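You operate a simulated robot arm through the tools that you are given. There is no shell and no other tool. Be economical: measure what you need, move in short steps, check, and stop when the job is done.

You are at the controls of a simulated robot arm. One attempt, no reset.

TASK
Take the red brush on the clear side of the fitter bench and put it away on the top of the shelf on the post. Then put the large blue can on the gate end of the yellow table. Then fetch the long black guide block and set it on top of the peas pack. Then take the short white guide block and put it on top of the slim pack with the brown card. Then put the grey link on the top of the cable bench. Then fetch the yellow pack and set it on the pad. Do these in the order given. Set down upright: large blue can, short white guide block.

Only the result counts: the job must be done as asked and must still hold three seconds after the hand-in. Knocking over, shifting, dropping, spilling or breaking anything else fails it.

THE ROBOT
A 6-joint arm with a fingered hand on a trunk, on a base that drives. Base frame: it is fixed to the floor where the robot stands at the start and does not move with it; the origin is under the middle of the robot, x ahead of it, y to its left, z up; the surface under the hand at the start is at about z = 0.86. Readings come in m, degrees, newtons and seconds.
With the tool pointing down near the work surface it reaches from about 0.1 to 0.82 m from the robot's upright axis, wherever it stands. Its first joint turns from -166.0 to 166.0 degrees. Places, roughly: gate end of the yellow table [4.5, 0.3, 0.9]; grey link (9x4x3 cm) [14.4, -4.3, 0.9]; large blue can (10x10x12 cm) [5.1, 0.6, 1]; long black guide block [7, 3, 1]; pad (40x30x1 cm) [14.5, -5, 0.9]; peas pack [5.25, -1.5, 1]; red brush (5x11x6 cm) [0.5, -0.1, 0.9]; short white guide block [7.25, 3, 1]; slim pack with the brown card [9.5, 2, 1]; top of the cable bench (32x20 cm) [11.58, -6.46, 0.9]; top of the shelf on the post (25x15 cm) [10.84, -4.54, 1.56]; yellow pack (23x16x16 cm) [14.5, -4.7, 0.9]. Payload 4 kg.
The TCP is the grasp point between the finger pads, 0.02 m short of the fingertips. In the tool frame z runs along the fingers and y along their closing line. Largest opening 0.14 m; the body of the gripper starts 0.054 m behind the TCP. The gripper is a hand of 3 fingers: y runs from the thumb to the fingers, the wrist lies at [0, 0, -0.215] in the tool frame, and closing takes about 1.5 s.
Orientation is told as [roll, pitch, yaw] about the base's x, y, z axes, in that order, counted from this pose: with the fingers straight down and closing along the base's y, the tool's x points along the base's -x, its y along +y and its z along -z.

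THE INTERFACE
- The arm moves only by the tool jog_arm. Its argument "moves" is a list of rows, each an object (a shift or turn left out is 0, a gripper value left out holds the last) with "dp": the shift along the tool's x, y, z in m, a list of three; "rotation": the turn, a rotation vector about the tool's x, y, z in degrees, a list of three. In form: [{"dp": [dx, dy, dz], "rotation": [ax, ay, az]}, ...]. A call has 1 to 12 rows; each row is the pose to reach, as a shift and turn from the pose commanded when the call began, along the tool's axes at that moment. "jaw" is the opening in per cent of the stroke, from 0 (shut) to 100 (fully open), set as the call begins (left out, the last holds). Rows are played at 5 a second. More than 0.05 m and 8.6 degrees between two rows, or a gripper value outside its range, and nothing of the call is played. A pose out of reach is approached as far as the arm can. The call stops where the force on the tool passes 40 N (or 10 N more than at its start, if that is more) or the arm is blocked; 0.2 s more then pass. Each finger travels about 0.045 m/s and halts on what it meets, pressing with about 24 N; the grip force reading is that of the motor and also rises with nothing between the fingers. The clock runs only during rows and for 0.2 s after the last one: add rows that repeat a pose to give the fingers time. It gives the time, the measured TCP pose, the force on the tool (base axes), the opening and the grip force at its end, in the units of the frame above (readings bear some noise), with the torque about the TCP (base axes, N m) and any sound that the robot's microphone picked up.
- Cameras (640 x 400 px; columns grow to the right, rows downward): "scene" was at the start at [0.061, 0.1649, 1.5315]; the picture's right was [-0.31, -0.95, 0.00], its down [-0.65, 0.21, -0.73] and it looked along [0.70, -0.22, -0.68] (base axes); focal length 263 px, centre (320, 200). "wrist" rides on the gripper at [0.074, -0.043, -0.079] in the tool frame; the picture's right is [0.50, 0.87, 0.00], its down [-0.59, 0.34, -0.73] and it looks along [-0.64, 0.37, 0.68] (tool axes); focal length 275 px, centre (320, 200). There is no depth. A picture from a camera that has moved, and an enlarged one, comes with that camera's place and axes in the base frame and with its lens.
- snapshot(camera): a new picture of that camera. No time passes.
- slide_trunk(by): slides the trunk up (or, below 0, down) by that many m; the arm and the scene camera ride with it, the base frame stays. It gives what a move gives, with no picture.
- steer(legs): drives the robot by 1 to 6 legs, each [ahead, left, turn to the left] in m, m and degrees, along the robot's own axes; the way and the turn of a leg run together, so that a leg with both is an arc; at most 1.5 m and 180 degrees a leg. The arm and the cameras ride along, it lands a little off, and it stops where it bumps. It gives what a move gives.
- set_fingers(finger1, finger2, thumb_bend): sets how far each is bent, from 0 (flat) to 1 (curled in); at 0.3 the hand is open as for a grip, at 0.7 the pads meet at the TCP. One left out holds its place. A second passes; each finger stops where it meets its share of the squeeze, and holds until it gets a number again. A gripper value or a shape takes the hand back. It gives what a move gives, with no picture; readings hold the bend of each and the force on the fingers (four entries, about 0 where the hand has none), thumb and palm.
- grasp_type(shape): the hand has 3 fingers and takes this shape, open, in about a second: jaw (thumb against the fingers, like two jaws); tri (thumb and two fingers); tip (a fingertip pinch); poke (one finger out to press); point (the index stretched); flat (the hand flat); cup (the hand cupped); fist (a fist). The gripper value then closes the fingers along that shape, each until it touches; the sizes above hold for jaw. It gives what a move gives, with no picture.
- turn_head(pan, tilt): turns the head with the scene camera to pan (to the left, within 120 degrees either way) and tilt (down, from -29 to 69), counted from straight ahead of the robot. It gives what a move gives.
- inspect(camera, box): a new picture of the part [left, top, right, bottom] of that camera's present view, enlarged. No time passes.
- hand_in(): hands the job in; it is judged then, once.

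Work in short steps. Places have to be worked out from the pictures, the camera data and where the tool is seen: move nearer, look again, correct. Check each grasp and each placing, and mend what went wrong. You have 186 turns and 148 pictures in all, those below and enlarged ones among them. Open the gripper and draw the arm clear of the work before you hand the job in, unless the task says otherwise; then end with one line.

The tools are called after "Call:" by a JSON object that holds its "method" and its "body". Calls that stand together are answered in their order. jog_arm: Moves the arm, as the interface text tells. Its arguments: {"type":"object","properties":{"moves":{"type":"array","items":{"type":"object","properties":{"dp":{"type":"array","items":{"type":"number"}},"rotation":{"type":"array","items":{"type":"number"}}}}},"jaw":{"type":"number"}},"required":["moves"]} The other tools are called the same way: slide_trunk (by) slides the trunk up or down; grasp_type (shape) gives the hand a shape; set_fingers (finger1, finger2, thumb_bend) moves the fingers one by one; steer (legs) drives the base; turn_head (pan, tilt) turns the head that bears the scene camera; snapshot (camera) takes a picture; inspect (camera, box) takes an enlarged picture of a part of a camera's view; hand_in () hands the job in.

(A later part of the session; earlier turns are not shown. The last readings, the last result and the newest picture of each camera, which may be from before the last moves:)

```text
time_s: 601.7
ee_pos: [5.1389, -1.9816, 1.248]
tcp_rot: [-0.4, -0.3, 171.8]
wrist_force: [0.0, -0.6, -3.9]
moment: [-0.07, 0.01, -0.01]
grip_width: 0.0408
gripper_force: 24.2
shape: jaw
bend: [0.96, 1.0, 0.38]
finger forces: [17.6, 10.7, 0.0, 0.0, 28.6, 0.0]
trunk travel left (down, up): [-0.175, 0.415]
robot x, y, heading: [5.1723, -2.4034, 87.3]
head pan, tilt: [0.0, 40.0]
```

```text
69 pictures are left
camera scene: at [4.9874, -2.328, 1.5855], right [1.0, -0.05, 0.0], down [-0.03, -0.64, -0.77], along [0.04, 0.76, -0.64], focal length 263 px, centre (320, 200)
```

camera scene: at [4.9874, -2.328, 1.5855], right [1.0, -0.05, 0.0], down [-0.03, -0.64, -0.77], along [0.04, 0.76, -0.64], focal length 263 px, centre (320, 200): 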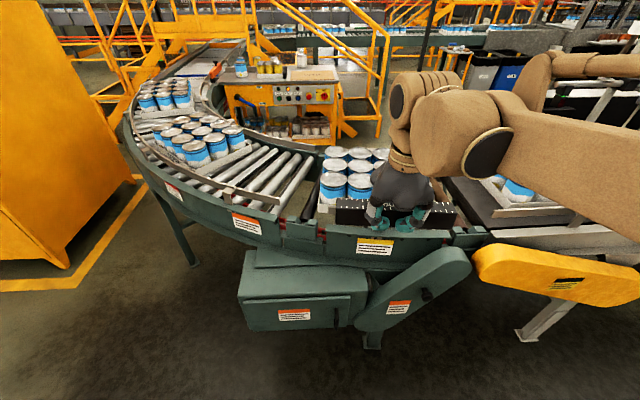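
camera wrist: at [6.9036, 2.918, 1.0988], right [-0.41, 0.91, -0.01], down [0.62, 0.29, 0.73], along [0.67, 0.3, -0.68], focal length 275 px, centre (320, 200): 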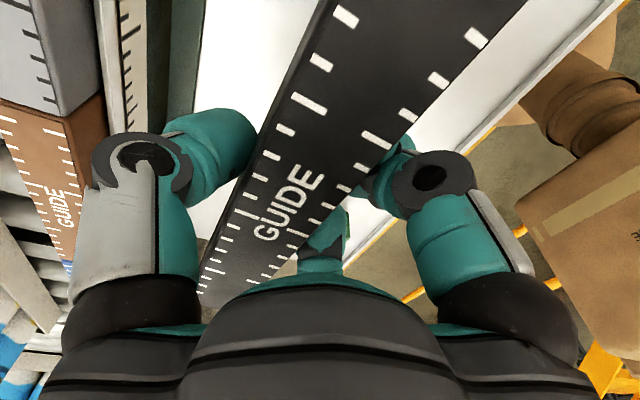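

The pack is behind the hand. I'll zoom in to measure its top.

Call:
{"method": "inspect", "body": {"camera": "scene", "box": [290, 130, 470, 260]}}

```text
3.08 times, centred on (380, 195) of scene
camera zoom: at [4.9874, -2.328, 1.5855], right [1.0, -0.05, 0.0], down [-0.03, -0.64, -0.77], along [0.04, 0.76, -0.64], focal length 809 px, centre (135, 215)
```

zoom: 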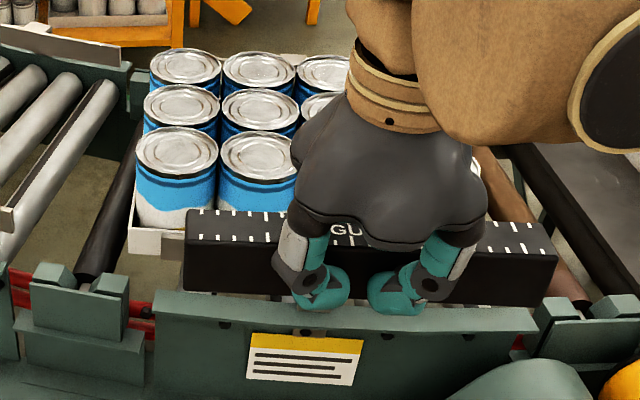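

The pack top is z≈1.03, with cans centred near x 5.08–5.37, y -1.54 to -1.35, so its centre is about (5.22, -1.446). I'll drive 0.25 m closer, then bring the block over it.

Call:
{"method": "steer", "body": {"legs": [[0.25, 0, 2.5]]}}

```text
time_s: 603.5
ee_pos: [5.1302, -1.7335, 1.2463]
tcp_rot: [-0.4, -0.3, 174.0]
wrist_force: [0.2, 0.3, -3.0]
moment: [-0.05, 0.04, -0.02]
grip_width: 0.0409
gripper_force: 24.2
shape: jaw
bend: [0.96, 1.0, 0.38]
finger forces: [18.0, 11.1, 0.1, 0.0, 29.4, 0.0]
trunk travel left (down, up): [-0.175, 0.415]
robot x, y, heading: [5.1802, -2.1526, 89.3]
head pan, tilt: [0.0, 40.0]
```

Moving over the pack centre at height, then partway down to check.

Call:
{"method": "jog_arm", "body": {"moves": [{"dp": [0.008, -0.045, 0]}, {"dp": [0.016, -0.09, 0]}, {"dp": [0.025, -0.135, 0]}, {"dp": [0.033, -0.18, 0]}, {"dp": [0.042, -0.225, 0]}, {"dp": [0.05, -0.27, 0]}, {"dp": [0.0545, -0.295, 0.02]}, {"dp": [0.0545, -0.295, 0.06]}, {"dp": [0.0545, -0.295, 0.1]}, {"dp": [0.0545, -0.295, 0.13]}]}}

Call:
{"method": "snapshot", "body": {"camera": "scene"}}

Call:
{"method": "snapshot", "body": {"camera": "wrist"}}

```text
time_s: 605.7
ee_pos: [5.1845, -1.4458, 1.1193]
tcp_rot: [-0.6, 0.2, 172.3]
wrist_force: [-0.2, 0.8, -3.1]
moment: [-0.05, 0.03, 0.0]
grip_width: 0.0408
gripper_force: 24.1
shape: jaw
bend: [0.96, 1.0, 0.38]
finger forces: [18.1, 11.0, 0.1, 0.0, 29.4, 0.0]
out of reach, approached as far as the arm can: row 4, 5, 6, 7, 8, 9, 10
trunk travel left (down, up): [-0.175, 0.415]
robot x, y, heading: [5.1822, -2.1541, 89.4]
head pan, tilt: [0.0, 40.0]
```

```text
67 pictures are left
camera scene: at [4.9926, -2.0849, 1.5855], right [1.0, -0.01, 0.0], down [-0.01, -0.64, -0.77], along [0.01, 0.77, -0.64], focal length 263 px, centre (320, 200)
```

scene: 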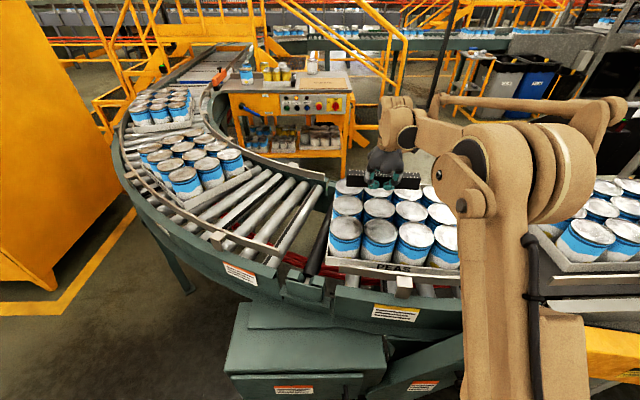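

```text
66 pictures are left
camera wrist: at [5.2622, -1.4119, 1.2004], right [0.38, -0.93, 0.0], down [-0.63, -0.26, 0.73], along [-0.68, -0.27, -0.68], focal length 275 px, centre (320, 200)
```

wrist: 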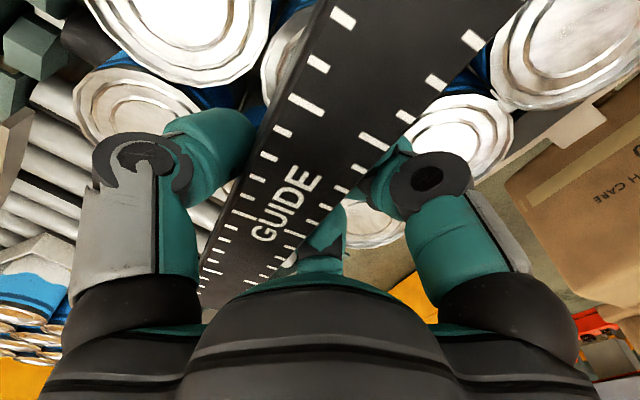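

The "PEAS" label is visible and the block is over the pack, 3 cm left of centre. I'll nudge the base right, then lower gently.

Call:
{"method": "steer", "body": {"legs": [[0, -0.04, 0]]}}

Call:
{"method": "jog_arm", "body": {"moves": [{"dp": [0, 0, 0.02]}, {"dp": [0, 0, 0.035]}, {"dp": [0, 0, 0.045]}, {"dp": [0, 0, 0.052]}, {"dp": [0, 0, 0.058]}]}}

Call:
{"method": "inspect", "body": {"camera": "scene", "box": [310, 120, 490, 280]}}

```text
time_s: 606.6
ee_pos: [5.2257, -1.4455, 1.1209]
tcp_rot: [-0.5, 0.2, 172.2]
wrist_force: [1.3, 0.9, -2.6]
moment: [-0.05, 0.03, -0.01]
grip_width: 0.041
gripper_force: 24.1
shape: jaw
bend: [0.96, 1.0, 0.38]
finger forces: [18.2, 11.1, 0.0, 0.0, 29.3, 0.0]
trunk travel left (down, up): [-0.175, 0.415]
robot x, y, heading: [5.2211, -2.1572, 89.4]
head pan, tilt: [0.0, 40.0]
```

```text
time_s: 607.8
ee_pos: [5.2252, -1.446, 1.0626]
tcp_rot: [-0.4, 0.3, 172.2]
wrist_force: [-1.2, 0.1, -2.9]
moment: [-0.06, 0.01, -0.01]
grip_width: 0.041
gripper_force: 24.0
shape: jaw
bend: [0.96, 1.0, 0.38]
finger forces: [18.2, 11.1, 0.1, 0.0, 29.5, 0.1]
trunk travel left (down, up): [-0.175, 0.415]
robot x, y, heading: [5.2185, -2.1538, 89.3]
head pan, tilt: [0.0, 40.0]
```

```text
2.50 times, centred on (400, 200) of scene
camera zoom: at [5.0319, -2.0856, 1.5855], right [1.0, -0.01, 0.0], down [-0.01, -0.64, -0.77], along [0.01, 0.77, -0.64], focal length 657 px, centre (120, 200)
```

zoom: 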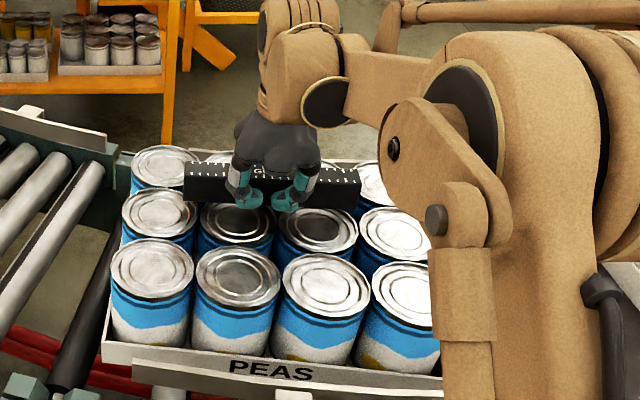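

Still no contact. I'll keep lowering in small steps.

Call:
{"method": "jog_arm", "body": {"moves": [{"dp": [0, 0, 0.004]}, {"dp": [0, 0, 0.008]}, {"dp": [0, 0, 0.012]}, {"dp": [0, 0, 0.016]}, {"dp": [0, 0, 0.02]}, {"dp": [0, 0, 0.024]}, {"dp": [0, 0, 0.028]}, {"dp": [0, 0, 0.032]}]}}

Call:
{"method": "inspect", "body": {"camera": "scene", "box": [310, 120, 490, 280]}}

```text
time_s: 609.1
ee_pos: [5.2252, -1.448, 1.046]
tcp_rot: [-0.8, 0.3, 172.1]
wrist_force: [-0.5, -1.8, 28.7]
moment: [0.65, -0.11, 0.01]
grip_width: 0.0447
gripper_force: 24.0
shape: jaw
bend: [0.97, 1.0, 0.36]
finger forces: [24.8, 14.9, 0.1, 0.0, 38.1, 0.1]
trunk travel left (down, up): [-0.175, 0.415]
robot x, y, heading: [5.2199, -2.1526, 89.3]
head pan, tilt: [0.0, 40.0]
stopped in row 6: the force on the tool passed its limit at 41 N (the readings are from after the stop); the commanded pose is now the measured one
```

```text
2.50 times, centred on (400, 200) of scene
camera zoom: at [5.0319, -2.0901, 1.5859], right [1.0, -0.01, 0.0], down [-0.01, -0.64, -0.77], along [0.01, 0.77, -0.64], focal length 657 px, centre (120, 200)
```

zoom: 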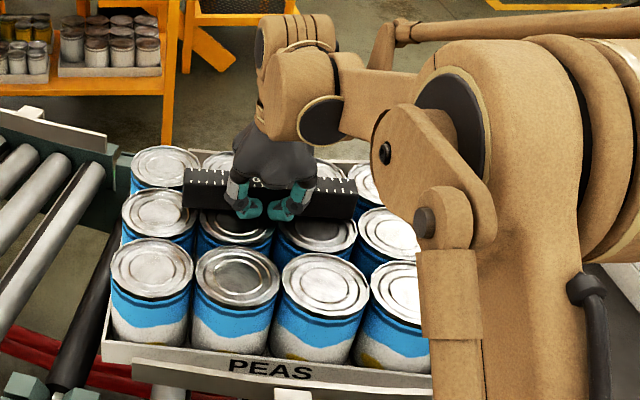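

The block is resting on the middle row. I'll ease up slightly and open.

Call:
{"method": "jog_arm", "body": {"moves": [{"dp": [0, 0, -0.003]}]}}

Call:
{"method": "jog_arm", "body": {"moves": [{"dp": [0, 0, 0]}, {"dp": [0, 0, 0]}, {"dp": [0, 0, 0]}, {"dp": [0, 0, 0]}, {"dp": [0, 0, 0]}, {"dp": [0, 0, 0]}], "jaw": 75}}

Call:
{"method": "inspect", "body": {"camera": "scene", "box": [310, 120, 490, 280]}}

```text
time_s: 609.5
ee_pos: [5.2255, -1.4467, 1.0462]
tcp_rot: [-0.6, 0.4, 172.2]
wrist_force: [1.0, -5.2, 11.2]
moment: [0.26, -0.07, -0.03]
grip_width: 0.0445
gripper_force: 24.4
shape: jaw
bend: [0.97, 1.0, 0.36]
finger forces: [24.4, 14.6, 0.0, 0.0, 33.7, 0.1]
trunk travel left (down, up): [-0.175, 0.415]
robot x, y, heading: [5.2174, -2.1546, 89.3]
head pan, tilt: [0.0, 40.0]
```

```text
time_s: 610.9
ee_pos: [5.2249, -1.4452, 1.0462]
tcp_rot: [-0.6, 0.3, 172.1]
wrist_force: [-0.4, 0.4, 0.6]
moment: [0.03, 0.01, 0.01]
grip_width: 0.1046
gripper_force: 0.0
shape: jaw
bend: [0.25, 0.25, 0.24]
finger forces: [0.0, 0.0, 0.0, 0.0, 0.0, 0.0]
trunk travel left (down, up): [-0.175, 0.415]
robot x, y, heading: [5.2183, -2.1538, 89.1]
head pan, tilt: [0.0, 40.0]
```

```text
2.50 times, centred on (400, 200) of scene
camera zoom: at [5.0319, -2.0859, 1.5855], right [1.0, -0.01, 0.0], down [-0.01, -0.64, -0.77], along [0.01, 0.77, -0.64], focal length 657 px, centre (120, 200)
```

zoom: 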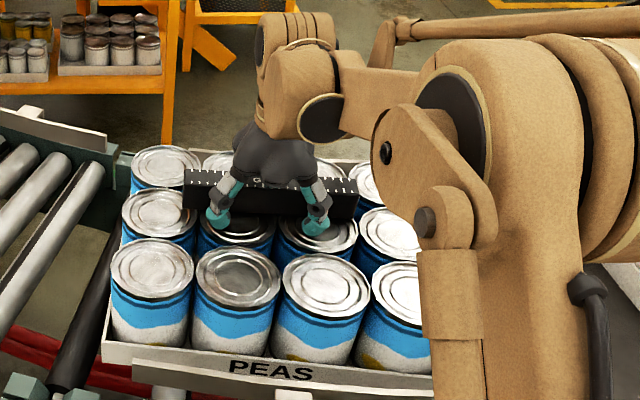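

Released and stable. I'll lift straight up, retract and check.

Call:
{"method": "jog_arm", "body": {"moves": [{"dp": [0, 0, -0.03]}, {"dp": [0, 0, -0.07]}, {"dp": [0, 0, -0.11]}, {"dp": [0, 0, -0.15]}, {"dp": [0, 0, -0.19]}, {"dp": [0, 0.045, -0.2]}, {"dp": [0, 0.09, -0.21]}, {"dp": [0, 0.135, -0.22]}, {"dp": [0, 0.18, -0.22]}, {"dp": [0, 0.225, -0.22]}, {"dp": [0, 0.27, -0.22]}, {"dp": [0, 0.3, -0.22]}]}}

Call:
{"method": "inspect", "body": {"camera": "scene", "box": [310, 120, 490, 280]}}

```text
time_s: 613.5
ee_pos: [5.1835, -1.7445, 1.2641]
tcp_rot: [-0.6, 0.3, 172.1]
wrist_force: [0.5, 0.3, 1.1]
moment: [0.01, -0.03, -0.02]
grip_width: 0.1049
gripper_force: 0.0
shape: jaw
bend: [0.25, 0.25, 0.24]
finger forces: [0.0, 0.0, 0.1, 0.0, 0.0, 0.1]
trunk travel left (down, up): [-0.175, 0.415]
robot x, y, heading: [5.2203, -2.1538, 89.5]
head pan, tilt: [0.0, 40.0]
```

```text
2.50 times, centred on (400, 200) of scene
camera zoom: at [5.0319, -2.0872, 1.5856], right [1.0, -0.01, 0.0], down [-0.01, -0.64, -0.77], along [0.01, 0.77, -0.64], focal length 657 px, centre (120, 200)
```

zoom: 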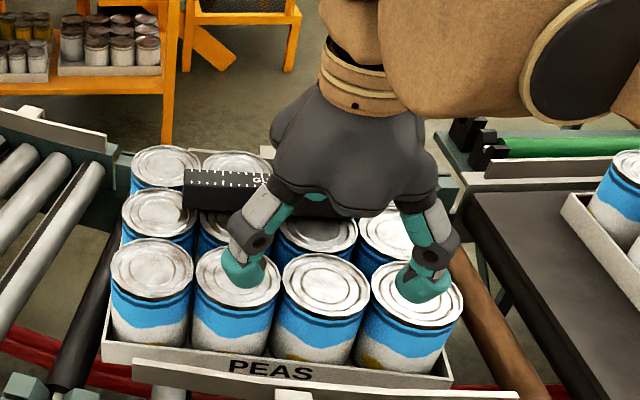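

The block sits well on the peas pack. I'll drive back for the white block, starting in reverse along the south aisle.

Call:
{"method": "steer", "body": {"legs": [[-0.2, 0, 0], [0, 0, -89.5], [-1.45, 0, 0], [-1.45, 0, 0], [-0.6, 0, 0]]}}

```text
time_s: 635.5
ee_pos: [2.1298, -2.2319, 1.2649]
tcp_rot: [-0.6, 0.2, 81.2]
wrist_force: [0.1, 0.0, 0.0]
moment: [0.02, -0.04, 0.0]
grip_width: 0.1045
gripper_force: 0.0
shape: jaw
bend: [0.25, 0.25, 0.24]
finger forces: [0.0, 0.0, 0.0, 0.0, 0.1, 0.0]
trunk travel left (down, up): [-0.175, 0.415]
robot x, y, heading: [1.7168, -2.2592, -1.7]
head pan, tilt: [0.0, 40.0]
```

Call:
{"method": "steer", "body": {"legs": [[0, 1.3, 1.7], [0, 1.3, 0], [-0.65, 0.35, 0], [0, 1.45, 0], [0, 1.4, 0]]}}

```text
time_s: 665.1
ee_pos: [1.7131, 3.5705, 1.2653]
tcp_rot: [-0.5, 0.3, 78.8]
wrist_force: [-0.4, 0.4, 0.0]
moment: [-0.01, 0.01, -0.02]
grip_width: 0.1048
gripper_force: 0.2
shape: jaw
bend: [0.25, 0.25, 0.24]
finger forces: [0.0, 0.0, 0.1, 0.0, 0.1, 0.0]
trunk travel left (down, up): [-0.175, 0.415]
robot x, y, heading: [1.2985, 3.557, -4.1]
head pan, tilt: [0.0, 40.0]
```

Into the north aisle and forward to x≈7.1, then face -y.

Call:
{"method": "steer", "body": {"legs": [[0, 0.03, 4.1], [1.45, 0, 0], [1.45, 0, 0], [1.45, 0, 0], [1.45, 0, 0], [0, 0, -90]]}}

Call:
{"method": "turn_head", "body": {"pan": 0, "tilt": 50}}

Call:
{"method": "snapshot", "body": {"camera": "scene"}}

```text
time_s: 697.2
ee_pos: [7.154, 3.1324, 1.2665]
tcp_rot: [-0.5, 0.3, -8.6]
wrist_force: [0.2, 0.5, 0.0]
moment: [-0.01, 0.01, 0.01]
grip_width: 0.1046
gripper_force: 0.1
shape: jaw
bend: [0.25, 0.25, 0.24]
finger forces: [0.1, 0.0, 0.0, 0.0, 0.1, 0.0]
trunk travel left (down, up): [-0.175, 0.415]
robot x, y, heading: [7.1249, 3.5462, -91.6]
head pan, tilt: [0.0, 40.0]
```

```text
time_s: 697.9
ee_pos: [7.1557, 3.1326, 1.2651]
tcp_rot: [-0.5, 0.2, -8.6]
wrist_force: [0.5, 0.3, 0.1]
moment: [-0.03, -0.03, -0.03]
grip_width: 0.1049
gripper_force: 0.1
shape: jaw
bend: [0.25, 0.25, 0.24]
finger forces: [0.0, 0.0, 0.1, 0.0, 0.0, 0.1]
trunk travel left (down, up): [-0.175, 0.415]
robot x, y, heading: [7.1253, 3.5436, -91.6]
head pan, tilt: [0.0, 50.0]
```

```text
61 pictures are left
camera scene: at [7.3145, 3.4828, 1.5714], right [-1.0, 0.03, 0.0], down [0.02, 0.77, -0.64], along [-0.02, -0.64, -0.77], focal length 263 px, centre (320, 200)
```

scene: 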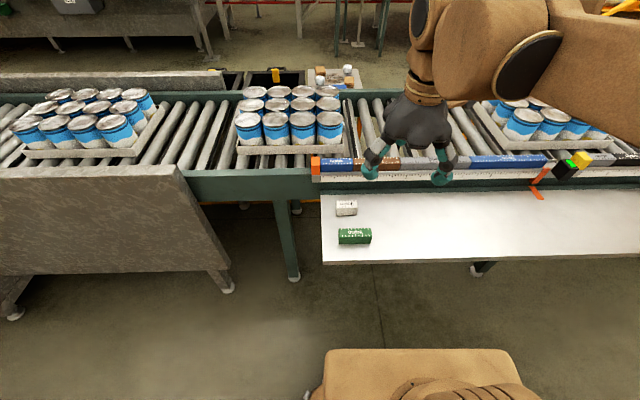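

The white block is at about (7.21, 2.945) and only about 7 cm long, so I'll try the fingertip-pinch shape. I'll hover above it first and look at the hand.

Call:
{"method": "grasp_type", "body": {"shape": "tip"}}

Call:
{"method": "jog_arm", "body": {"moves": [{"dp": [-0.02, -0.04, 0]}, {"dp": [-0.04, -0.08, 0]}, {"dp": [-0.06, -0.12, 0]}, {"dp": [-0.08, -0.16, 0]}, {"dp": [-0.0806, -0.1695, 0.04]}, {"dp": [-0.0806, -0.1695, 0.08]}, {"dp": [-0.0806, -0.1695, 0.12]}, {"dp": [-0.0806, -0.1695, 0.16]}, {"dp": [-0.0806, -0.1695, 0.2]}]}}

Call:
{"method": "snapshot", "body": {"camera": "wrist"}}

Call:
{"method": "inspect", "body": {"camera": "scene", "box": [290, 110, 450, 250]}}

```text
time_s: 698.8
ee_pos: [7.1555, 3.1319, 1.2649]
tcp_rot: [-0.5, 0.3, -8.5]
wrist_force: [-0.1, 0.4, -0.2]
moment: [-0.02, 0.01, 0.0]
grip_width: 0.1401
gripper_force: 0.0
shape: tip
bend: [0.3, 0.3, 0.3]
finger forces: [0.0, 0.0, 0.1, 0.1, 0.0, 0.1]
trunk travel left (down, up): [-0.175, 0.415]
robot x, y, heading: [7.1192, 3.547, -91.2]
head pan, tilt: [0.0, 50.0]
```

```text
time_s: 700.8
ee_pos: [7.2078, 2.9491, 1.0676]
tcp_rot: [-0.4, 0.3, -8.6]
wrist_force: [0.4, -0.6, -0.1]
moment: [-0.04, -0.02, 0.01]
grip_width: 0.1398
gripper_force: 0.2
shape: tip
bend: [0.3, 0.3, 0.3]
finger forces: [0.0, 0.0, 0.0, 0.0, 0.0, 0.1]
trunk travel left (down, up): [-0.175, 0.415]
robot x, y, heading: [7.1251, 3.5469, -91.5]
head pan, tilt: [0.0, 50.0]
```

```text
60 pictures are left
camera wrist: at [7.1281, 2.9206, 1.1483], right [-0.36, 0.93, 0.0], down [0.64, 0.25, 0.73], along [0.68, 0.26, -0.69], focal length 275 px, centre (320, 200)
```

wrist: 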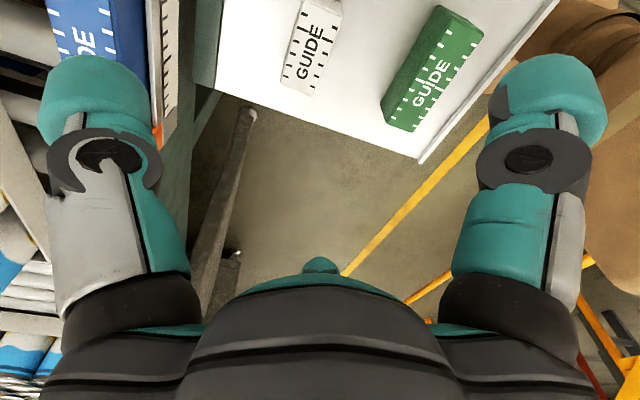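

```text
2.86 times, centred on (370, 180) of scene
camera zoom: at [7.3146, 3.482, 1.5713], right [-1.0, 0.03, 0.0], down [0.02, 0.77, -0.64], along [-0.02, -0.64, -0.77], focal length 751 px, centre (177, 257)
```

zoom: 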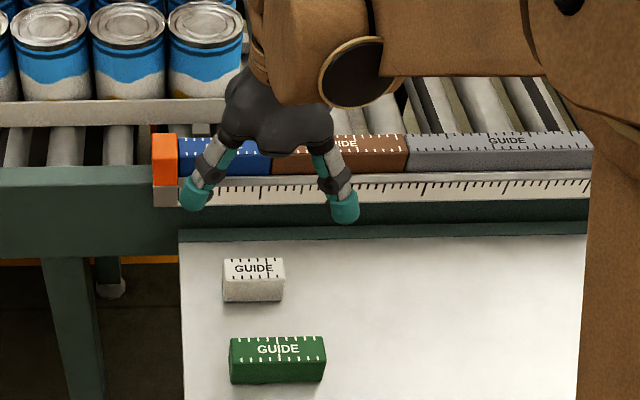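

The white block centre is (7.206, 2.942). I'll straighten the yaw, descend and close gently.

Call:
{"method": "jog_arm", "body": {"moves": [{"dp": [0, 0, 0.03], "rotation": [0, 0, -4]}, {"dp": [0, 0, 0.06], "rotation": [0, 0, -8]}, {"dp": [0, 0, 0.1], "rotation": [0, 0, -8]}, {"dp": [0, 0, 0.14], "rotation": [0, 0, -8]}, {"dp": [0, 0, 0.165], "rotation": [0, 0, -8]}, {"dp": [0, 0, 0.179], "rotation": [0, 0, -8]}], "jaw": 75}}

Call:
{"method": "inspect", "body": {"camera": "scene", "box": [290, 110, 450, 250]}}

```text
time_s: 702.2
ee_pos: [7.2078, 2.9503, 0.8872]
tcp_rot: [-0.5, 0.5, -0.6]
wrist_force: [-0.4, -0.5, -0.2]
moment: [0.05, 0.01, -0.03]
grip_width: 0.1054
gripper_force: 0.0
shape: tip
bend: [0.25, 0.25, 0.23]
finger forces: [0.0, 0.1, 0.1, 0.0, 0.0, 0.1]
trunk travel left (down, up): [-0.175, 0.415]
robot x, y, heading: [7.1261, 3.545, -91.2]
head pan, tilt: [0.0, 50.0]
```

```text
2.86 times, centred on (370, 180) of scene
camera zoom: at [7.3146, 3.4824, 1.5714], right [-1.0, 0.03, 0.0], down [0.02, 0.77, -0.64], along [-0.02, -0.64, -0.77], focal length 751 px, centre (177, 257)
```

zoom: 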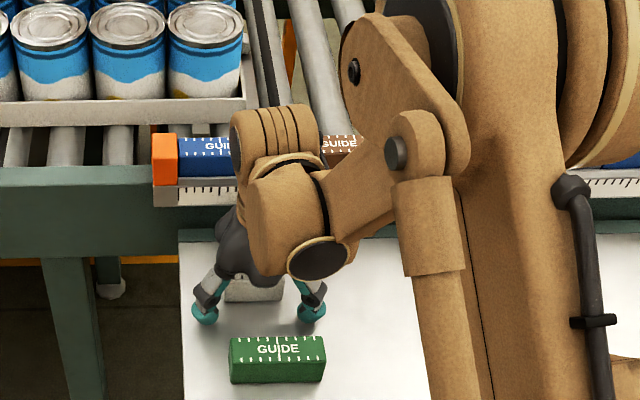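

The hand is positioned around the block, clear of the green one. Closing.

Call:
{"method": "jog_arm", "body": {"moves": [{"dp": [0, 0, 0]}, {"dp": [0, 0, 0]}, {"dp": [0, 0, 0]}, {"dp": [0, 0, 0]}, {"dp": [0, 0, 0]}, {"dp": [0, 0, 0]}, {"dp": [0, 0, 0]}, {"dp": [0, 0, 0]}, {"dp": [0, 0, 0]}], "jaw": 0}}

Call:
{"method": "snapshot", "body": {"camera": "wrist"}}

```text
time_s: 704.2
ee_pos: [7.2056, 2.9504, 0.8866]
tcp_rot: [-0.5, 0.5, -0.7]
wrist_force: [-0.3, 0.5, 2.0]
moment: [-0.1, -0.01, 0.01]
grip_width: 0.042
gripper_force: 23.7
shape: tip
bend: [0.46, 0.47, 0.4]
finger forces: [17.3, 17.2, 0.0, 0.0, 34.0, 0.0]
trunk travel left (down, up): [-0.175, 0.415]
robot x, y, heading: [7.1256, 3.5451, -91.5]
head pan, tilt: [0.0, 50.0]
```

```text
57 pictures are left
camera wrist: at [7.133, 2.9107, 0.9667], right [-0.49, 0.87, 0.0], down [0.6, 0.34, 0.73], along [0.64, 0.35, -0.69], focal length 275 px, centre (320, 200)
```

wrist: 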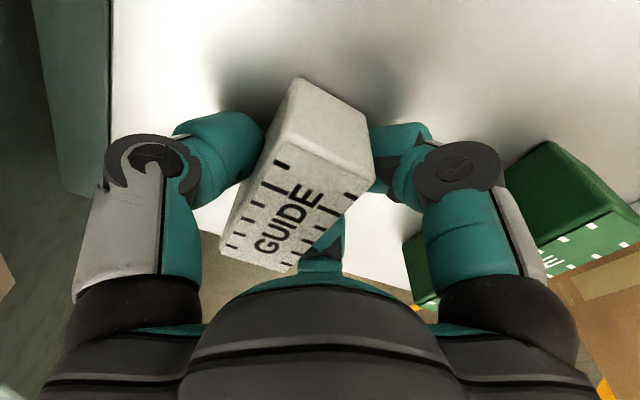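

The white block is held evenly. I'll lift, retract, and start the long drive round to the slim pack.

Call:
{"method": "jog_arm", "body": {"moves": [{"dp": [0, 0, -0.03]}, {"dp": [0, 0, -0.075]}, {"dp": [0, 0, -0.12]}, {"dp": [0, 0, -0.165]}, {"dp": [0, 0, -0.21]}, {"dp": [0, 0, -0.255]}, {"dp": [0, 0.03, -0.29]}, {"dp": [0, 0.06, -0.32]}, {"dp": [0, 0.1, -0.34]}, {"dp": [0, 0.14, -0.36]}, {"dp": [0, 0.18, -0.36]}]}}

Call:
{"method": "steer", "body": {"legs": [[0, 0, 91.5], [-1.45, 0, 0], [-1.45, 0, 0], [-1.45, 0, 0], [-1.45, 0, 0], [-0.1, 0, 0]]}}

```text
time_s: 706.6
ee_pos: [7.2104, 3.136, 1.2463]
tcp_rot: [-0.4, 0.5, -0.6]
wrist_force: [-0.1, 0.1, -0.6]
moment: [-0.01, 0.0, -0.02]
grip_width: 0.042
gripper_force: 24.2
shape: tip
bend: [0.47, 0.47, 0.4]
finger forces: [16.4, 16.2, 0.0, 0.0, 32.6, 0.0]
trunk travel left (down, up): [-0.175, 0.415]
robot x, y, heading: [7.1239, 3.5427, -91.4]
head pan, tilt: [0.0, 50.0]
```

```text
time_s: 739.0
ee_pos: [1.5996, 3.7194, 1.2474]
tcp_rot: [-0.6, 0.4, 90.1]
wrist_force: [-0.5, -0.2, -1.5]
moment: [-0.01, -0.03, 0.01]
grip_width: 0.0419
gripper_force: 23.8
shape: tip
bend: [0.47, 0.47, 0.4]
finger forces: [16.1, 15.8, 0.1, 0.0, 32.0, 0.0]
trunk travel left (down, up): [-0.175, 0.415]
robot x, y, heading: [1.1927, 3.625, -1.0]
head pan, tilt: [0.0, 50.0]
```

Call:
{"method": "steer", "body": {"legs": [[-0.1, -1.45, 1], [0, -1.45, 0], [0.6, -0.4, 0], [0, -1.4, 0], [0, -1.3, 0]]}}

```text
time_s: 769.0
ee_pos: [2.2842, -2.1711, 1.2459]
tcp_rot: [-0.5, 0.5, 91.8]
wrist_force: [-0.5, -0.1, -1.0]
moment: [0.02, 0.02, -0.01]
grip_width: 0.0417
gripper_force: 23.9
shape: tip
bend: [0.47, 0.47, 0.4]
finger forces: [16.1, 15.8, 0.0, 0.0, 32.1, 0.1]
trunk travel left (down, up): [-0.175, 0.415]
robot x, y, heading: [1.8795, -2.2731, 1.0]
head pan, tilt: [0.0, 50.0]
```

Next, east along the south aisle.

Call:
{"method": "steer", "body": {"legs": [[1.4, -0.05, -1], [1.4, 0, 0], [1.3, 0, 0]]}}

```text
time_s: 788.6
ee_pos: [6.3861, -2.2762, 1.2459]
tcp_rot: [-0.4, 0.3, 89.1]
wrist_force: [0.2, -0.2, -1.1]
moment: [0.0, -0.01, 0.02]
grip_width: 0.0416
gripper_force: 23.8
shape: tip
bend: [0.47, 0.47, 0.4]
finger forces: [16.0, 16.0, 0.1, 0.0, 32.1, 0.0]
trunk travel left (down, up): [-0.175, 0.415]
robot x, y, heading: [5.9768, -2.3602, -1.6]
head pan, tilt: [0.0, 50.0]
```

Call:
{"method": "steer", "body": {"legs": [[1.25, -0.53, 1.6], [1.3, 0, 0], [1.3, -0.05, 0]]}}

```text
time_s: 808.0
ee_pos: [10.2942, -2.7736, 1.2456]
tcp_rot: [-0.5, 0.5, 92.4]
wrist_force: [0.5, 0.7, -1.5]
moment: [0.01, 0.04, 0.01]
grip_width: 0.0417
gripper_force: 24.1
shape: tip
bend: [0.47, 0.47, 0.4]
finger forces: [16.2, 16.0, 0.1, 0.1, 32.2, 0.0]
trunk travel left (down, up): [-0.175, 0.415]
robot x, y, heading: [9.8888, -2.8836, 1.4]
head pan, tilt: [0.0, 50.0]
```

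Round the machine's east end and north.

Call:
{"method": "steer", "body": {"legs": [[1.2, -0.42, -1.4], [1.45, 0, 0], [1.05, 0, 0]]}}

```text
time_s: 826.1
ee_pos: [13.9826, -3.1422, 1.2466]
tcp_rot: [-0.6, 0.4, 91.5]
wrist_force: [-0.4, -0.4, -0.8]
moment: [0.02, 0.05, 0.0]
grip_width: 0.0412
gripper_force: 24.3
shape: tip
bend: [0.48, 0.48, 0.4]
finger forces: [15.9, 15.5, 0.0, 0.0, 31.6, 0.0]
trunk travel left (down, up): [-0.175, 0.415]
robot x, y, heading: [13.5735, -3.2453, 0.8]
head pan, tilt: [0.0, 50.0]
```

Call:
{"method": "steer", "body": {"legs": [[0.08, 1.4, -0.8], [0, 1.4, 0], [0, 1.15, 0], [-1.45, 0, 0], [-1.45, 0, 0]]}}

Call:
{"method": "turn_head", "body": {"pan": 110, "tilt": 22}}

Call:
{"method": "snapshot", "body": {"camera": "scene"}}

```text
time_s: 858.7
ee_pos: [11.1291, 0.7521, 1.2463]
tcp_rot: [-0.5, 0.4, 93.4]
wrist_force: [-0.3, 0.2, -1.3]
moment: [0.01, 0.02, -0.01]
grip_width: 0.0408
gripper_force: 23.6
shape: tip
bend: [0.48, 0.48, 0.4]
finger forces: [15.9, 15.8, 0.0, 0.1, 31.8, 0.0]
trunk travel left (down, up): [-0.175, 0.415]
robot x, y, heading: [10.7242, 0.6405, 2.6]
head pan, tilt: [0.0, 50.0]
```

```text
time_s: 860.6
ee_pos: [11.1293, 0.7521, 1.247]
tcp_rot: [-0.4, 0.4, 93.3]
wrist_force: [-0.5, -0.5, -0.4]
moment: [-0.01, 0.0, -0.02]
grip_width: 0.0409
gripper_force: 24.5
shape: tip
bend: [0.48, 0.48, 0.4]
finger forces: [15.9, 15.8, 0.0, 0.0, 31.7, 0.0]
trunk travel left (down, up): [-0.175, 0.415]
robot x, y, heading: [10.7217, 0.6389, 2.5]
head pan, tilt: [110.0, 22.0]
```

```text
56 pictures are left
camera scene: at [10.6633, 0.9137, 1.6137], right [0.92, 0.38, 0.0], down [0.14, -0.35, -0.93], along [-0.35, 0.86, -0.37], focal length 263 px, centre (320, 200)
```

scene: 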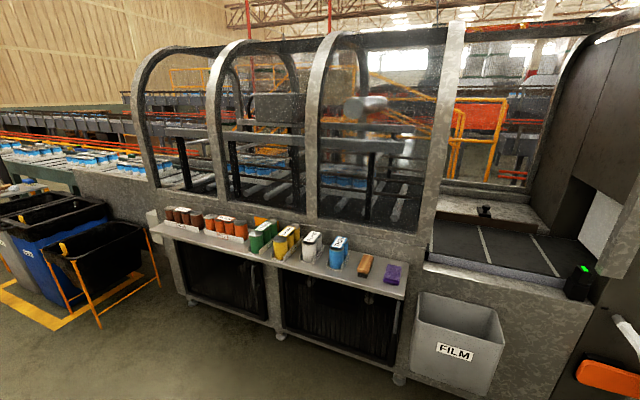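

The ledge holds a row of packs. I'll zoom in to find the slim one with the brown card.

Call:
{"method": "inspect", "body": {"camera": "scene", "box": [150, 190, 420, 310]}}

```text
2.37 times, centred on (285, 250) of scene
camera zoom: at [10.6633, 0.9137, 1.6137], right [0.92, 0.38, 0.0], down [0.14, -0.35, -0.93], along [-0.35, 0.86, -0.37], focal length 623 px, centre (403, 82)
```

zoom: 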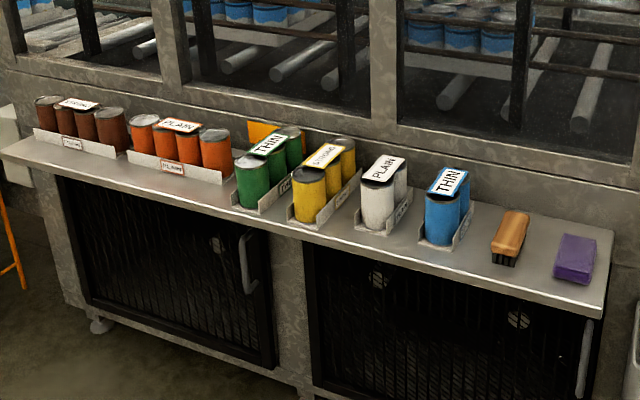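

I need a closer look at the cards. I'll drive to x≈9.5 and turn to face the ledge.

Call:
{"method": "steer", "body": {"legs": [[-1.2, 0.1, -2.5], [0, 0, 90], [0.3, 0, 0]]}}

Call:
{"method": "turn_head", "body": {"pan": 0, "tilt": 35}}

Call:
{"method": "snapshot", "body": {"camera": "scene"}}

```text
time_s: 872.1
ee_pos: [9.4155, 1.4047, 1.2457]
tcp_rot: [-0.4, 0.4, -177.2]
wrist_force: [0.3, -0.3, -1.5]
moment: [-0.03, 0.0, 0.03]
grip_width: 0.0409
gripper_force: 24.2
shape: tip
bend: [0.48, 0.48, 0.4]
finger forces: [15.7, 15.6, 0.0, 0.0, 31.4, 0.1]
trunk travel left (down, up): [-0.175, 0.415]
robot x, y, heading: [9.5296, 0.9996, 91.8]
head pan, tilt: [110.0, 22.0]
```

```text
time_s: 874.0
ee_pos: [9.4161, 1.4024, 1.2464]
tcp_rot: [-0.5, 0.4, -177.1]
wrist_force: [0.4, -0.4, -0.9]
moment: [0.02, -0.04, 0.02]
grip_width: 0.0412
gripper_force: 23.9
shape: tip
bend: [0.48, 0.48, 0.4]
finger forces: [15.7, 15.7, 0.0, 0.0, 31.4, 0.1]
trunk travel left (down, up): [-0.175, 0.415]
robot x, y, heading: [9.5295, 0.9946, 92.1]
head pan, tilt: [0.0, 35.0]
```

```text
54 pictures are left
camera scene: at [9.3365, 1.0597, 1.5931], right [1.0, 0.04, 0.0], down [0.02, -0.57, -0.82], along [-0.03, 0.82, -0.57], focal length 263 px, centre (320, 200)
```

scene: 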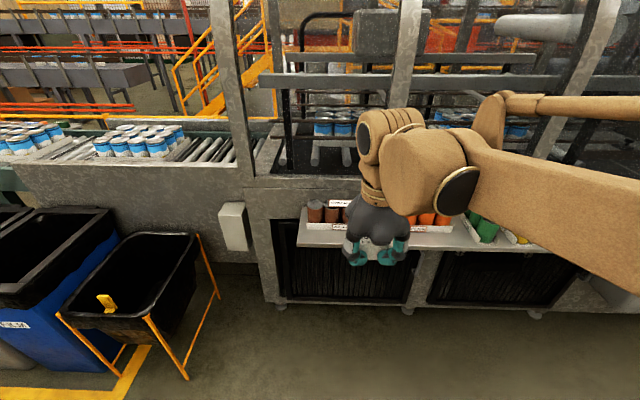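

Call:
{"method": "inspect", "body": {"camera": "scene", "box": [280, 180, 560, 270]}}

```text
2.29 times, centred on (420, 225) of scene
camera zoom: at [9.3365, 1.0597, 1.5931], right [1.0, 0.04, 0.0], down [0.02, -0.57, -0.82], along [-0.03, 0.82, -0.57], focal length 601 px, centre (91, 143)
```

zoom: 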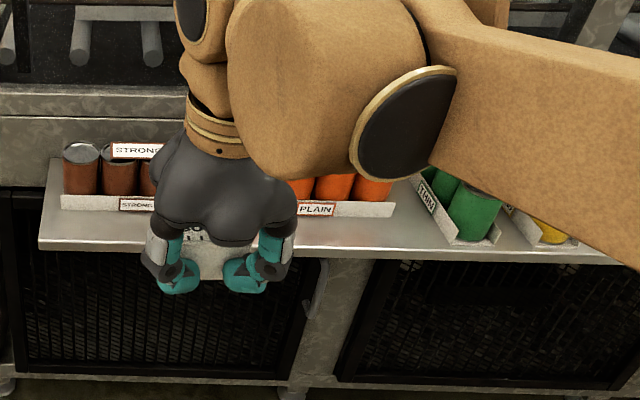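

The hand blocks the view. I'll strafe right 0.5 m and look back at the left-hand packs.

Call:
{"method": "steer", "body": {"legs": [[0, -0.5, -1.5]]}}

Call:
{"method": "turn_head", "body": {"pan": 15, "tilt": 35}}

Call:
{"method": "inspect", "body": {"camera": "scene", "box": [180, 160, 340, 260]}}

```text
time_s: 876.9
ee_pos: [9.9281, 1.4151, 1.2471]
tcp_rot: [-0.5, 0.4, -179.1]
wrist_force: [0.6, -0.1, -0.3]
moment: [-0.02, -0.01, 0.01]
grip_width: 0.0412
gripper_force: 24.2
shape: tip
bend: [0.48, 0.48, 0.4]
finger forces: [15.8, 15.6, 0.0, 0.1, 31.4, 0.0]
trunk travel left (down, up): [-0.175, 0.415]
robot x, y, heading: [10.0229, 1.0092, 90.3]
head pan, tilt: [0.0, 35.0]
```

```text
time_s: 877.7
ee_pos: [9.9267, 1.4163, 1.2459]
tcp_rot: [-0.5, 0.4, -178.9]
wrist_force: [-0.4, -0.1, -1.9]
moment: [-0.03, -0.01, -0.02]
grip_width: 0.0411
gripper_force: 24.2
shape: tip
bend: [0.48, 0.48, 0.4]
finger forces: [15.8, 15.7, 0.1, 0.1, 31.4, 0.0]
trunk travel left (down, up): [-0.175, 0.415]
robot x, y, heading: [10.0282, 1.0091, 90.2]
head pan, tilt: [15.0, 35.0]
```

```text
4.00 times, centred on (260, 210) of scene
camera zoom: at [9.8142, 1.0727, 1.5931], right [0.97, 0.26, 0.0], down [0.15, -0.55, -0.82], along [-0.21, 0.79, -0.57], focal length 1052 px, centre (560, 160)
```

zoom: 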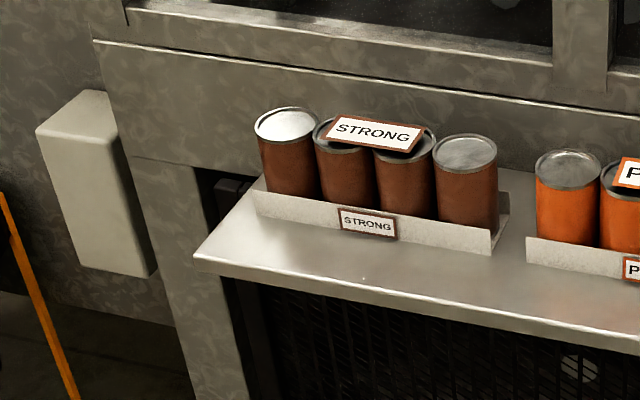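

The brown-bordered "STRONG" pack is the target. Its card is at about (9.383, 1.922), z≈0.983. I'll position the base at about (9.55, 1.29).

Call:
{"method": "steer", "body": {"legs": [[0, 0.48, 0], [0.28, 0, 0]]}}

Call:
{"method": "turn_head", "body": {"pan": 5, "tilt": 42}}

Call:
{"method": "snapshot", "body": {"camera": "scene"}}

```text
time_s: 882.0
ee_pos: [9.4549, 1.6941, 1.2451]
tcp_rot: [-0.4, 0.4, -179.1]
wrist_force: [-0.2, 0.9, -1.2]
moment: [0.0, 0.01, -0.01]
grip_width: 0.0414
gripper_force: 23.6
shape: tip
bend: [0.48, 0.48, 0.4]
finger forces: [15.7, 15.6, 0.0, 0.1, 31.4, 0.0]
trunk travel left (down, up): [-0.175, 0.415]
robot x, y, heading: [9.5521, 1.2838, 89.8]
head pan, tilt: [15.0, 35.0]
```

```text
time_s: 882.8
ee_pos: [9.4553, 1.6937, 1.2464]
tcp_rot: [-0.5, 0.4, -179.1]
wrist_force: [0.2, -0.8, -1.3]
moment: [0.02, -0.02, -0.01]
grip_width: 0.0412
gripper_force: 24.1
shape: tip
bend: [0.48, 0.48, 0.4]
finger forces: [15.7, 15.7, 0.0, 0.0, 31.4, 0.0]
trunk travel left (down, up): [-0.175, 0.415]
robot x, y, heading: [9.5507, 1.2845, 90.0]
head pan, tilt: [5.0, 42.0]
```

```text
51 pictures are left
camera scene: at [9.3554, 1.3495, 1.5826], right [1.0, 0.09, 0.0], down [0.06, -0.67, -0.74], along [-0.07, 0.74, -0.67], focal length 263 px, centre (320, 200)
```

scene: 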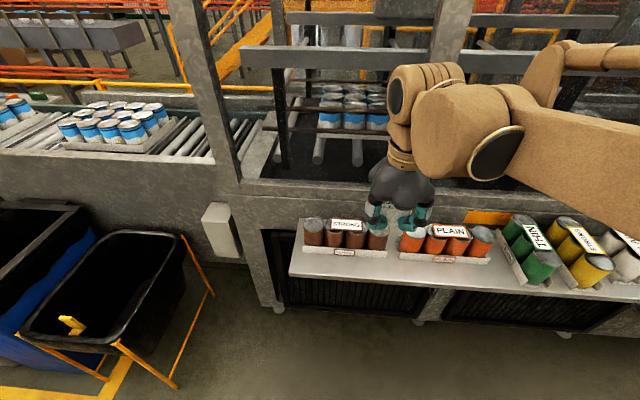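

Call:
{"method": "inspect", "body": {"camera": "scene", "box": [280, 170, 440, 270]}}

```text
4.00 times, centred on (360, 220) of scene
camera zoom: at [9.3554, 1.3495, 1.5826], right [1.0, 0.09, 0.0], down [0.06, -0.67, -0.74], along [-0.07, 0.74, -0.67], focal length 1052 px, centre (160, 120)
```

zoom: 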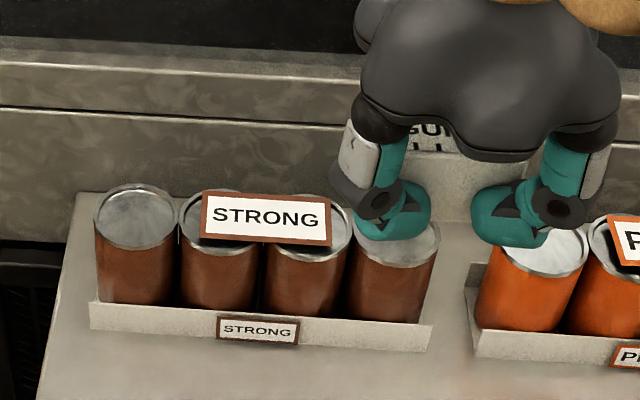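

The card centre is about (9.384, 1.912). I'll bring the block over it and lower to just above.

Call:
{"method": "jog_arm", "body": {"moves": [{"dp": [-0.015, -0.042, 0]}, {"dp": [-0.03, -0.084, 0]}, {"dp": [-0.045, -0.126, 0]}, {"dp": [-0.06, -0.168, 0]}, {"dp": [-0.072, -0.2075, 0]}, {"dp": [-0.072, -0.2075, 0.04]}, {"dp": [-0.072, -0.2075, 0.08]}, {"dp": [-0.072, -0.2075, 0.12]}, {"dp": [-0.072, -0.2075, 0.16]}, {"dp": [-0.072, -0.2075, 0.185]}]}}

Call:
{"method": "inspect", "body": {"camera": "scene", "box": [280, 150, 440, 270]}}

Call:
{"method": "snapshot", "body": {"camera": "wrist"}}

```text
time_s: 885.0
ee_pos: [9.3799, 1.9014, 1.0631]
tcp_rot: [-0.6, 0.4, -179.1]
wrist_force: [-1.1, -0.7, -1.3]
moment: [-0.02, -0.01, 0.03]
grip_width: 0.0409
gripper_force: 23.7
shape: tip
bend: [0.48, 0.48, 0.4]
finger forces: [15.9, 16.0, 0.1, 0.0, 32.0, 0.0]
trunk travel left (down, up): [-0.175, 0.415]
robot x, y, heading: [9.5485, 1.282, 90.0]
head pan, tilt: [5.0, 42.0]
```

```text
3.33 times, centred on (360, 210) of scene
camera zoom: at [9.3552, 1.35, 1.5826], right [1.0, 0.09, 0.0], down [0.06, -0.67, -0.74], along [-0.06, 0.74, -0.67], focal length 876 px, centre (187, 167)
```

zoom: 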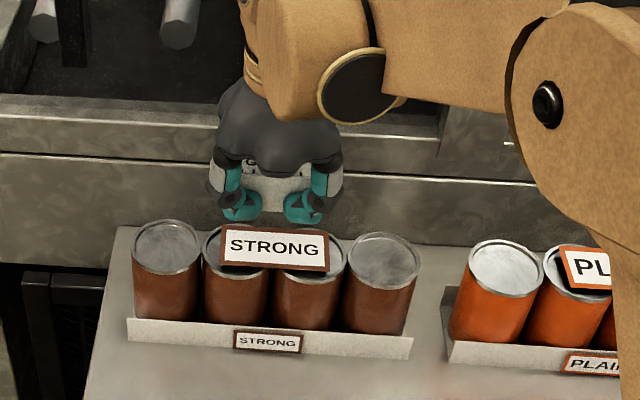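

```text
48 pictures are left
camera wrist: at [9.4526, 1.9467, 1.1437], right [0.51, -0.86, 0.0], down [-0.59, -0.35, 0.73], along [-0.63, -0.37, -0.69], focal length 275 px, centre (320, 200)
```

wrist: 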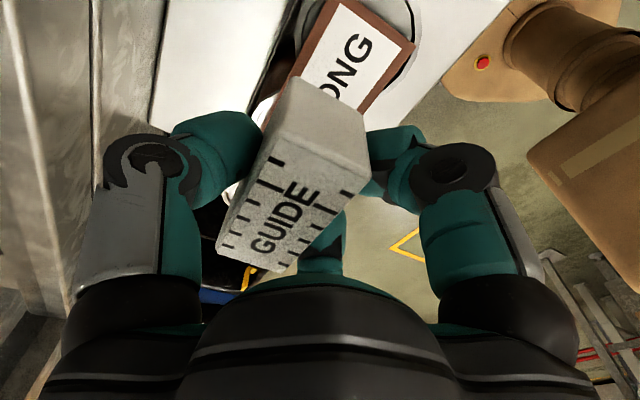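

The block looks about 1.2 cm too far back. I'll correct that and lower to contact.

Call:
{"method": "jog_arm", "body": {"moves": [{"dp": [0, 0.012, 0.015]}, {"dp": [0, 0.012, 0.03]}, {"dp": [0, 0.012, 0.036]}, {"dp": [0, 0.012, 0.04]}, {"dp": [0, 0.012, 0.043]}]}}

Call:
{"method": "inspect", "body": {"camera": "scene", "box": [280, 150, 440, 270]}}

```text
time_s: 886.2
ee_pos: [9.3809, 1.8908, 1.0194]
tcp_rot: [-0.5, 0.4, -179.1]
wrist_force: [-0.1, 0.7, -0.9]
moment: [-0.04, -0.01, 0.0]
grip_width: 0.0411
gripper_force: 24.7
shape: tip
bend: [0.48, 0.48, 0.4]
finger forces: [16.1, 16.0, 0.1, 0.1, 32.2, 0.0]
trunk travel left (down, up): [-0.175, 0.415]
robot x, y, heading: [9.5496, 1.2878, 90.0]
head pan, tilt: [5.0, 42.0]
```

```text
3.33 times, centred on (360, 210) of scene
camera zoom: at [9.3553, 1.3497, 1.5826], right [1.0, 0.09, 0.0], down [0.06, -0.67, -0.74], along [-0.06, 0.74, -0.67], focal length 876 px, centre (187, 167)
```

zoom: 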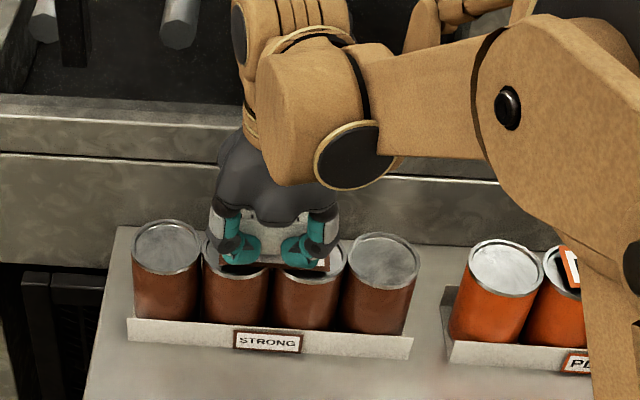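

Almost there. Lowering in 2 mm steps.

Call:
{"method": "jog_arm", "body": {"moves": [{"dp": [0, 0, 0.002]}, {"dp": [0, 0, 0.004]}, {"dp": [0, 0, 0.006]}, {"dp": [0, 0, 0.008]}, {"dp": [0, 0, 0.01]}]}}

```text
time_s: 887.4
ee_pos: [9.3803, 1.8899, 1.0102]
tcp_rot: [-0.6, 0.4, -179.1]
wrist_force: [-0.9, 2.2, 10.5]
moment: [0.34, -0.09, 0.06]
grip_width: 0.0412
gripper_force: 24.1
shape: tip
bend: [0.48, 0.48, 0.4]
finger forces: [17.1, 15.3, 0.1, 0.0, 33.9, 0.1]
trunk travel left (down, up): [-0.175, 0.415]
robot x, y, heading: [9.5528, 1.2831, 89.8]
head pan, tilt: [5.0, 42.0]
```

Contact made. I'll ease 1 mm and open only a little.

Call:
{"method": "jog_arm", "body": {"moves": [{"dp": [0, 0, -0.001]}, {"dp": [0, 0, -0.001]}, {"dp": [0, 0, -0.001]}, {"dp": [0, 0, -0.001]}, {"dp": [0, 0, -0.001]}], "jaw": 48}}

Call:
{"method": "inspect", "body": {"camera": "scene", "box": [280, 150, 440, 270]}}

Call:
{"method": "snapshot", "body": {"camera": "wrist"}}

```text
time_s: 888.6
ee_pos: [9.3806, 1.8905, 1.0098]
tcp_rot: [-0.5, 0.4, -179.1]
wrist_force: [0.8, -0.7, -0.3]
moment: [0.0, 0.02, -0.02]
grip_width: 0.067
gripper_force: 0.1
shape: tip
bend: [0.35, 0.35, 0.34]
finger forces: [0.1, 0.0, 0.1, 0.0, 0.0, 0.0]
trunk travel left (down, up): [-0.175, 0.415]
robot x, y, heading: [9.5559, 1.2828, 89.9]
head pan, tilt: [5.0, 42.0]
```

```text
3.33 times, centred on (360, 210) of scene
camera zoom: at [9.3554, 1.3496, 1.5826], right [1.0, 0.09, 0.0], down [0.06, -0.67, -0.74], along [-0.06, 0.74, -0.67], focal length 876 px, centre (187, 167)
```

zoom: 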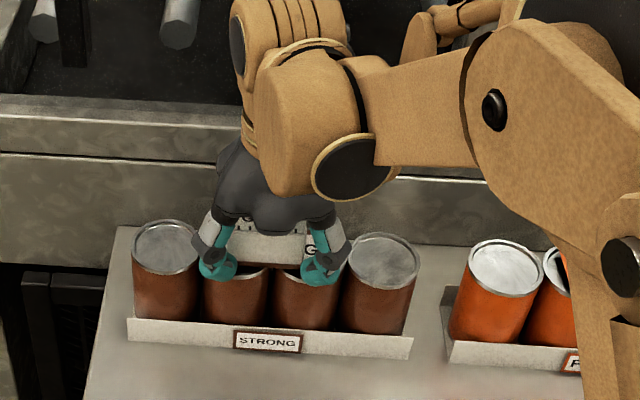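

```text
45 pictures are left
camera wrist: at [9.4533, 1.9347, 1.0912], right [0.51, -0.86, 0.0], down [-0.59, -0.35, 0.73], along [-0.63, -0.37, -0.69], focal length 275 px, centre (320, 200)
```

wrist: 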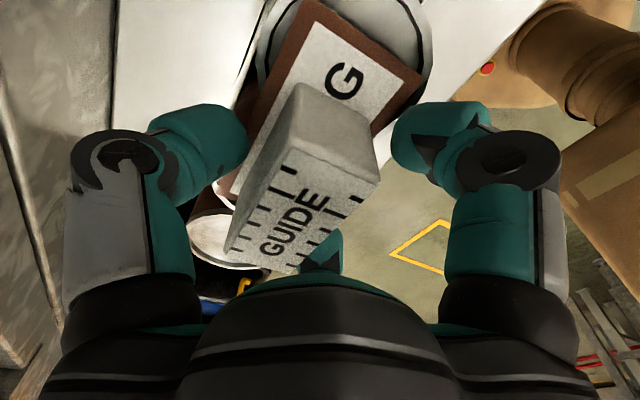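

Released, standing on the card. I'll lift straight up and check.

Call:
{"method": "jog_arm", "body": {"moves": [{"dp": [0, 0, -0.02]}, {"dp": [0, 0, -0.05]}, {"dp": [0, 0, -0.09]}, {"dp": [0, 0, -0.13]}, {"dp": [0, 0, -0.17]}, {"dp": [0, 0, -0.21]}, {"dp": [0, 0.04, -0.23]}, {"dp": [0.02, 0.08, -0.24]}, {"dp": [0.04, 0.12, -0.24]}, {"dp": [0.06, 0.16, -0.24]}, {"dp": [0.08, 0.2, -0.24]}]}}

Call:
{"method": "inspect", "body": {"camera": "scene", "box": [280, 150, 440, 270]}}

```text
time_s: 891.0
ee_pos: [9.4636, 1.6844, 1.2488]
tcp_rot: [-0.6, 0.4, -179.2]
wrist_force: [-0.5, 0.5, -0.3]
moment: [0.0, -0.02, 0.02]
grip_width: 0.0671
gripper_force: 0.0
shape: tip
bend: [0.35, 0.35, 0.34]
finger forces: [0.0, 0.0, 0.0, 0.0, 0.1, 0.1]
trunk travel left (down, up): [-0.175, 0.415]
robot x, y, heading: [9.5519, 1.2864, 90.0]
head pan, tilt: [5.0, 42.0]
```

```text
3.33 times, centred on (360, 210) of scene
camera zoom: at [9.3559, 1.3476, 1.5827], right [1.0, 0.09, 0.0], down [0.06, -0.67, -0.74], along [-0.06, 0.74, -0.67], focal length 876 px, centre (187, 167)
```

zoom: 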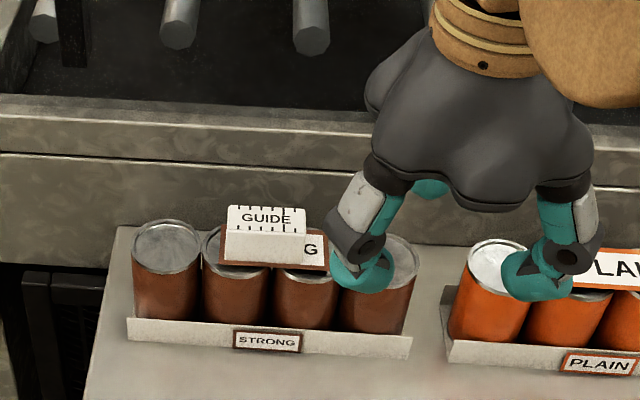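

The white block stands on the card. Next is the grey link near (14.4, -4.3), so I'll drive back east and south.

Call:
{"method": "steer", "body": {"legs": [[-0.6, 0, 0], [0, -1.4, 0], [0, -1.4, 0], [0, -1.25, 0]]}}

```text
time_s: 913.5
ee_pos: [13.5309, 1.0439, 1.2479]
tcp_rot: [-0.5, 0.4, 179.1]
wrist_force: [-0.3, -0.3, -0.9]
moment: [0.0, 0.01, -0.06]
grip_width: 0.0671
gripper_force: 0.1
shape: tip
bend: [0.35, 0.35, 0.34]
finger forces: [0.0, 0.0, 0.1, 0.0, 0.0, 0.0]
trunk travel left (down, up): [-0.175, 0.415]
robot x, y, heading: [13.605, 0.6429, 88.3]
head pan, tilt: [5.0, 42.0]
```

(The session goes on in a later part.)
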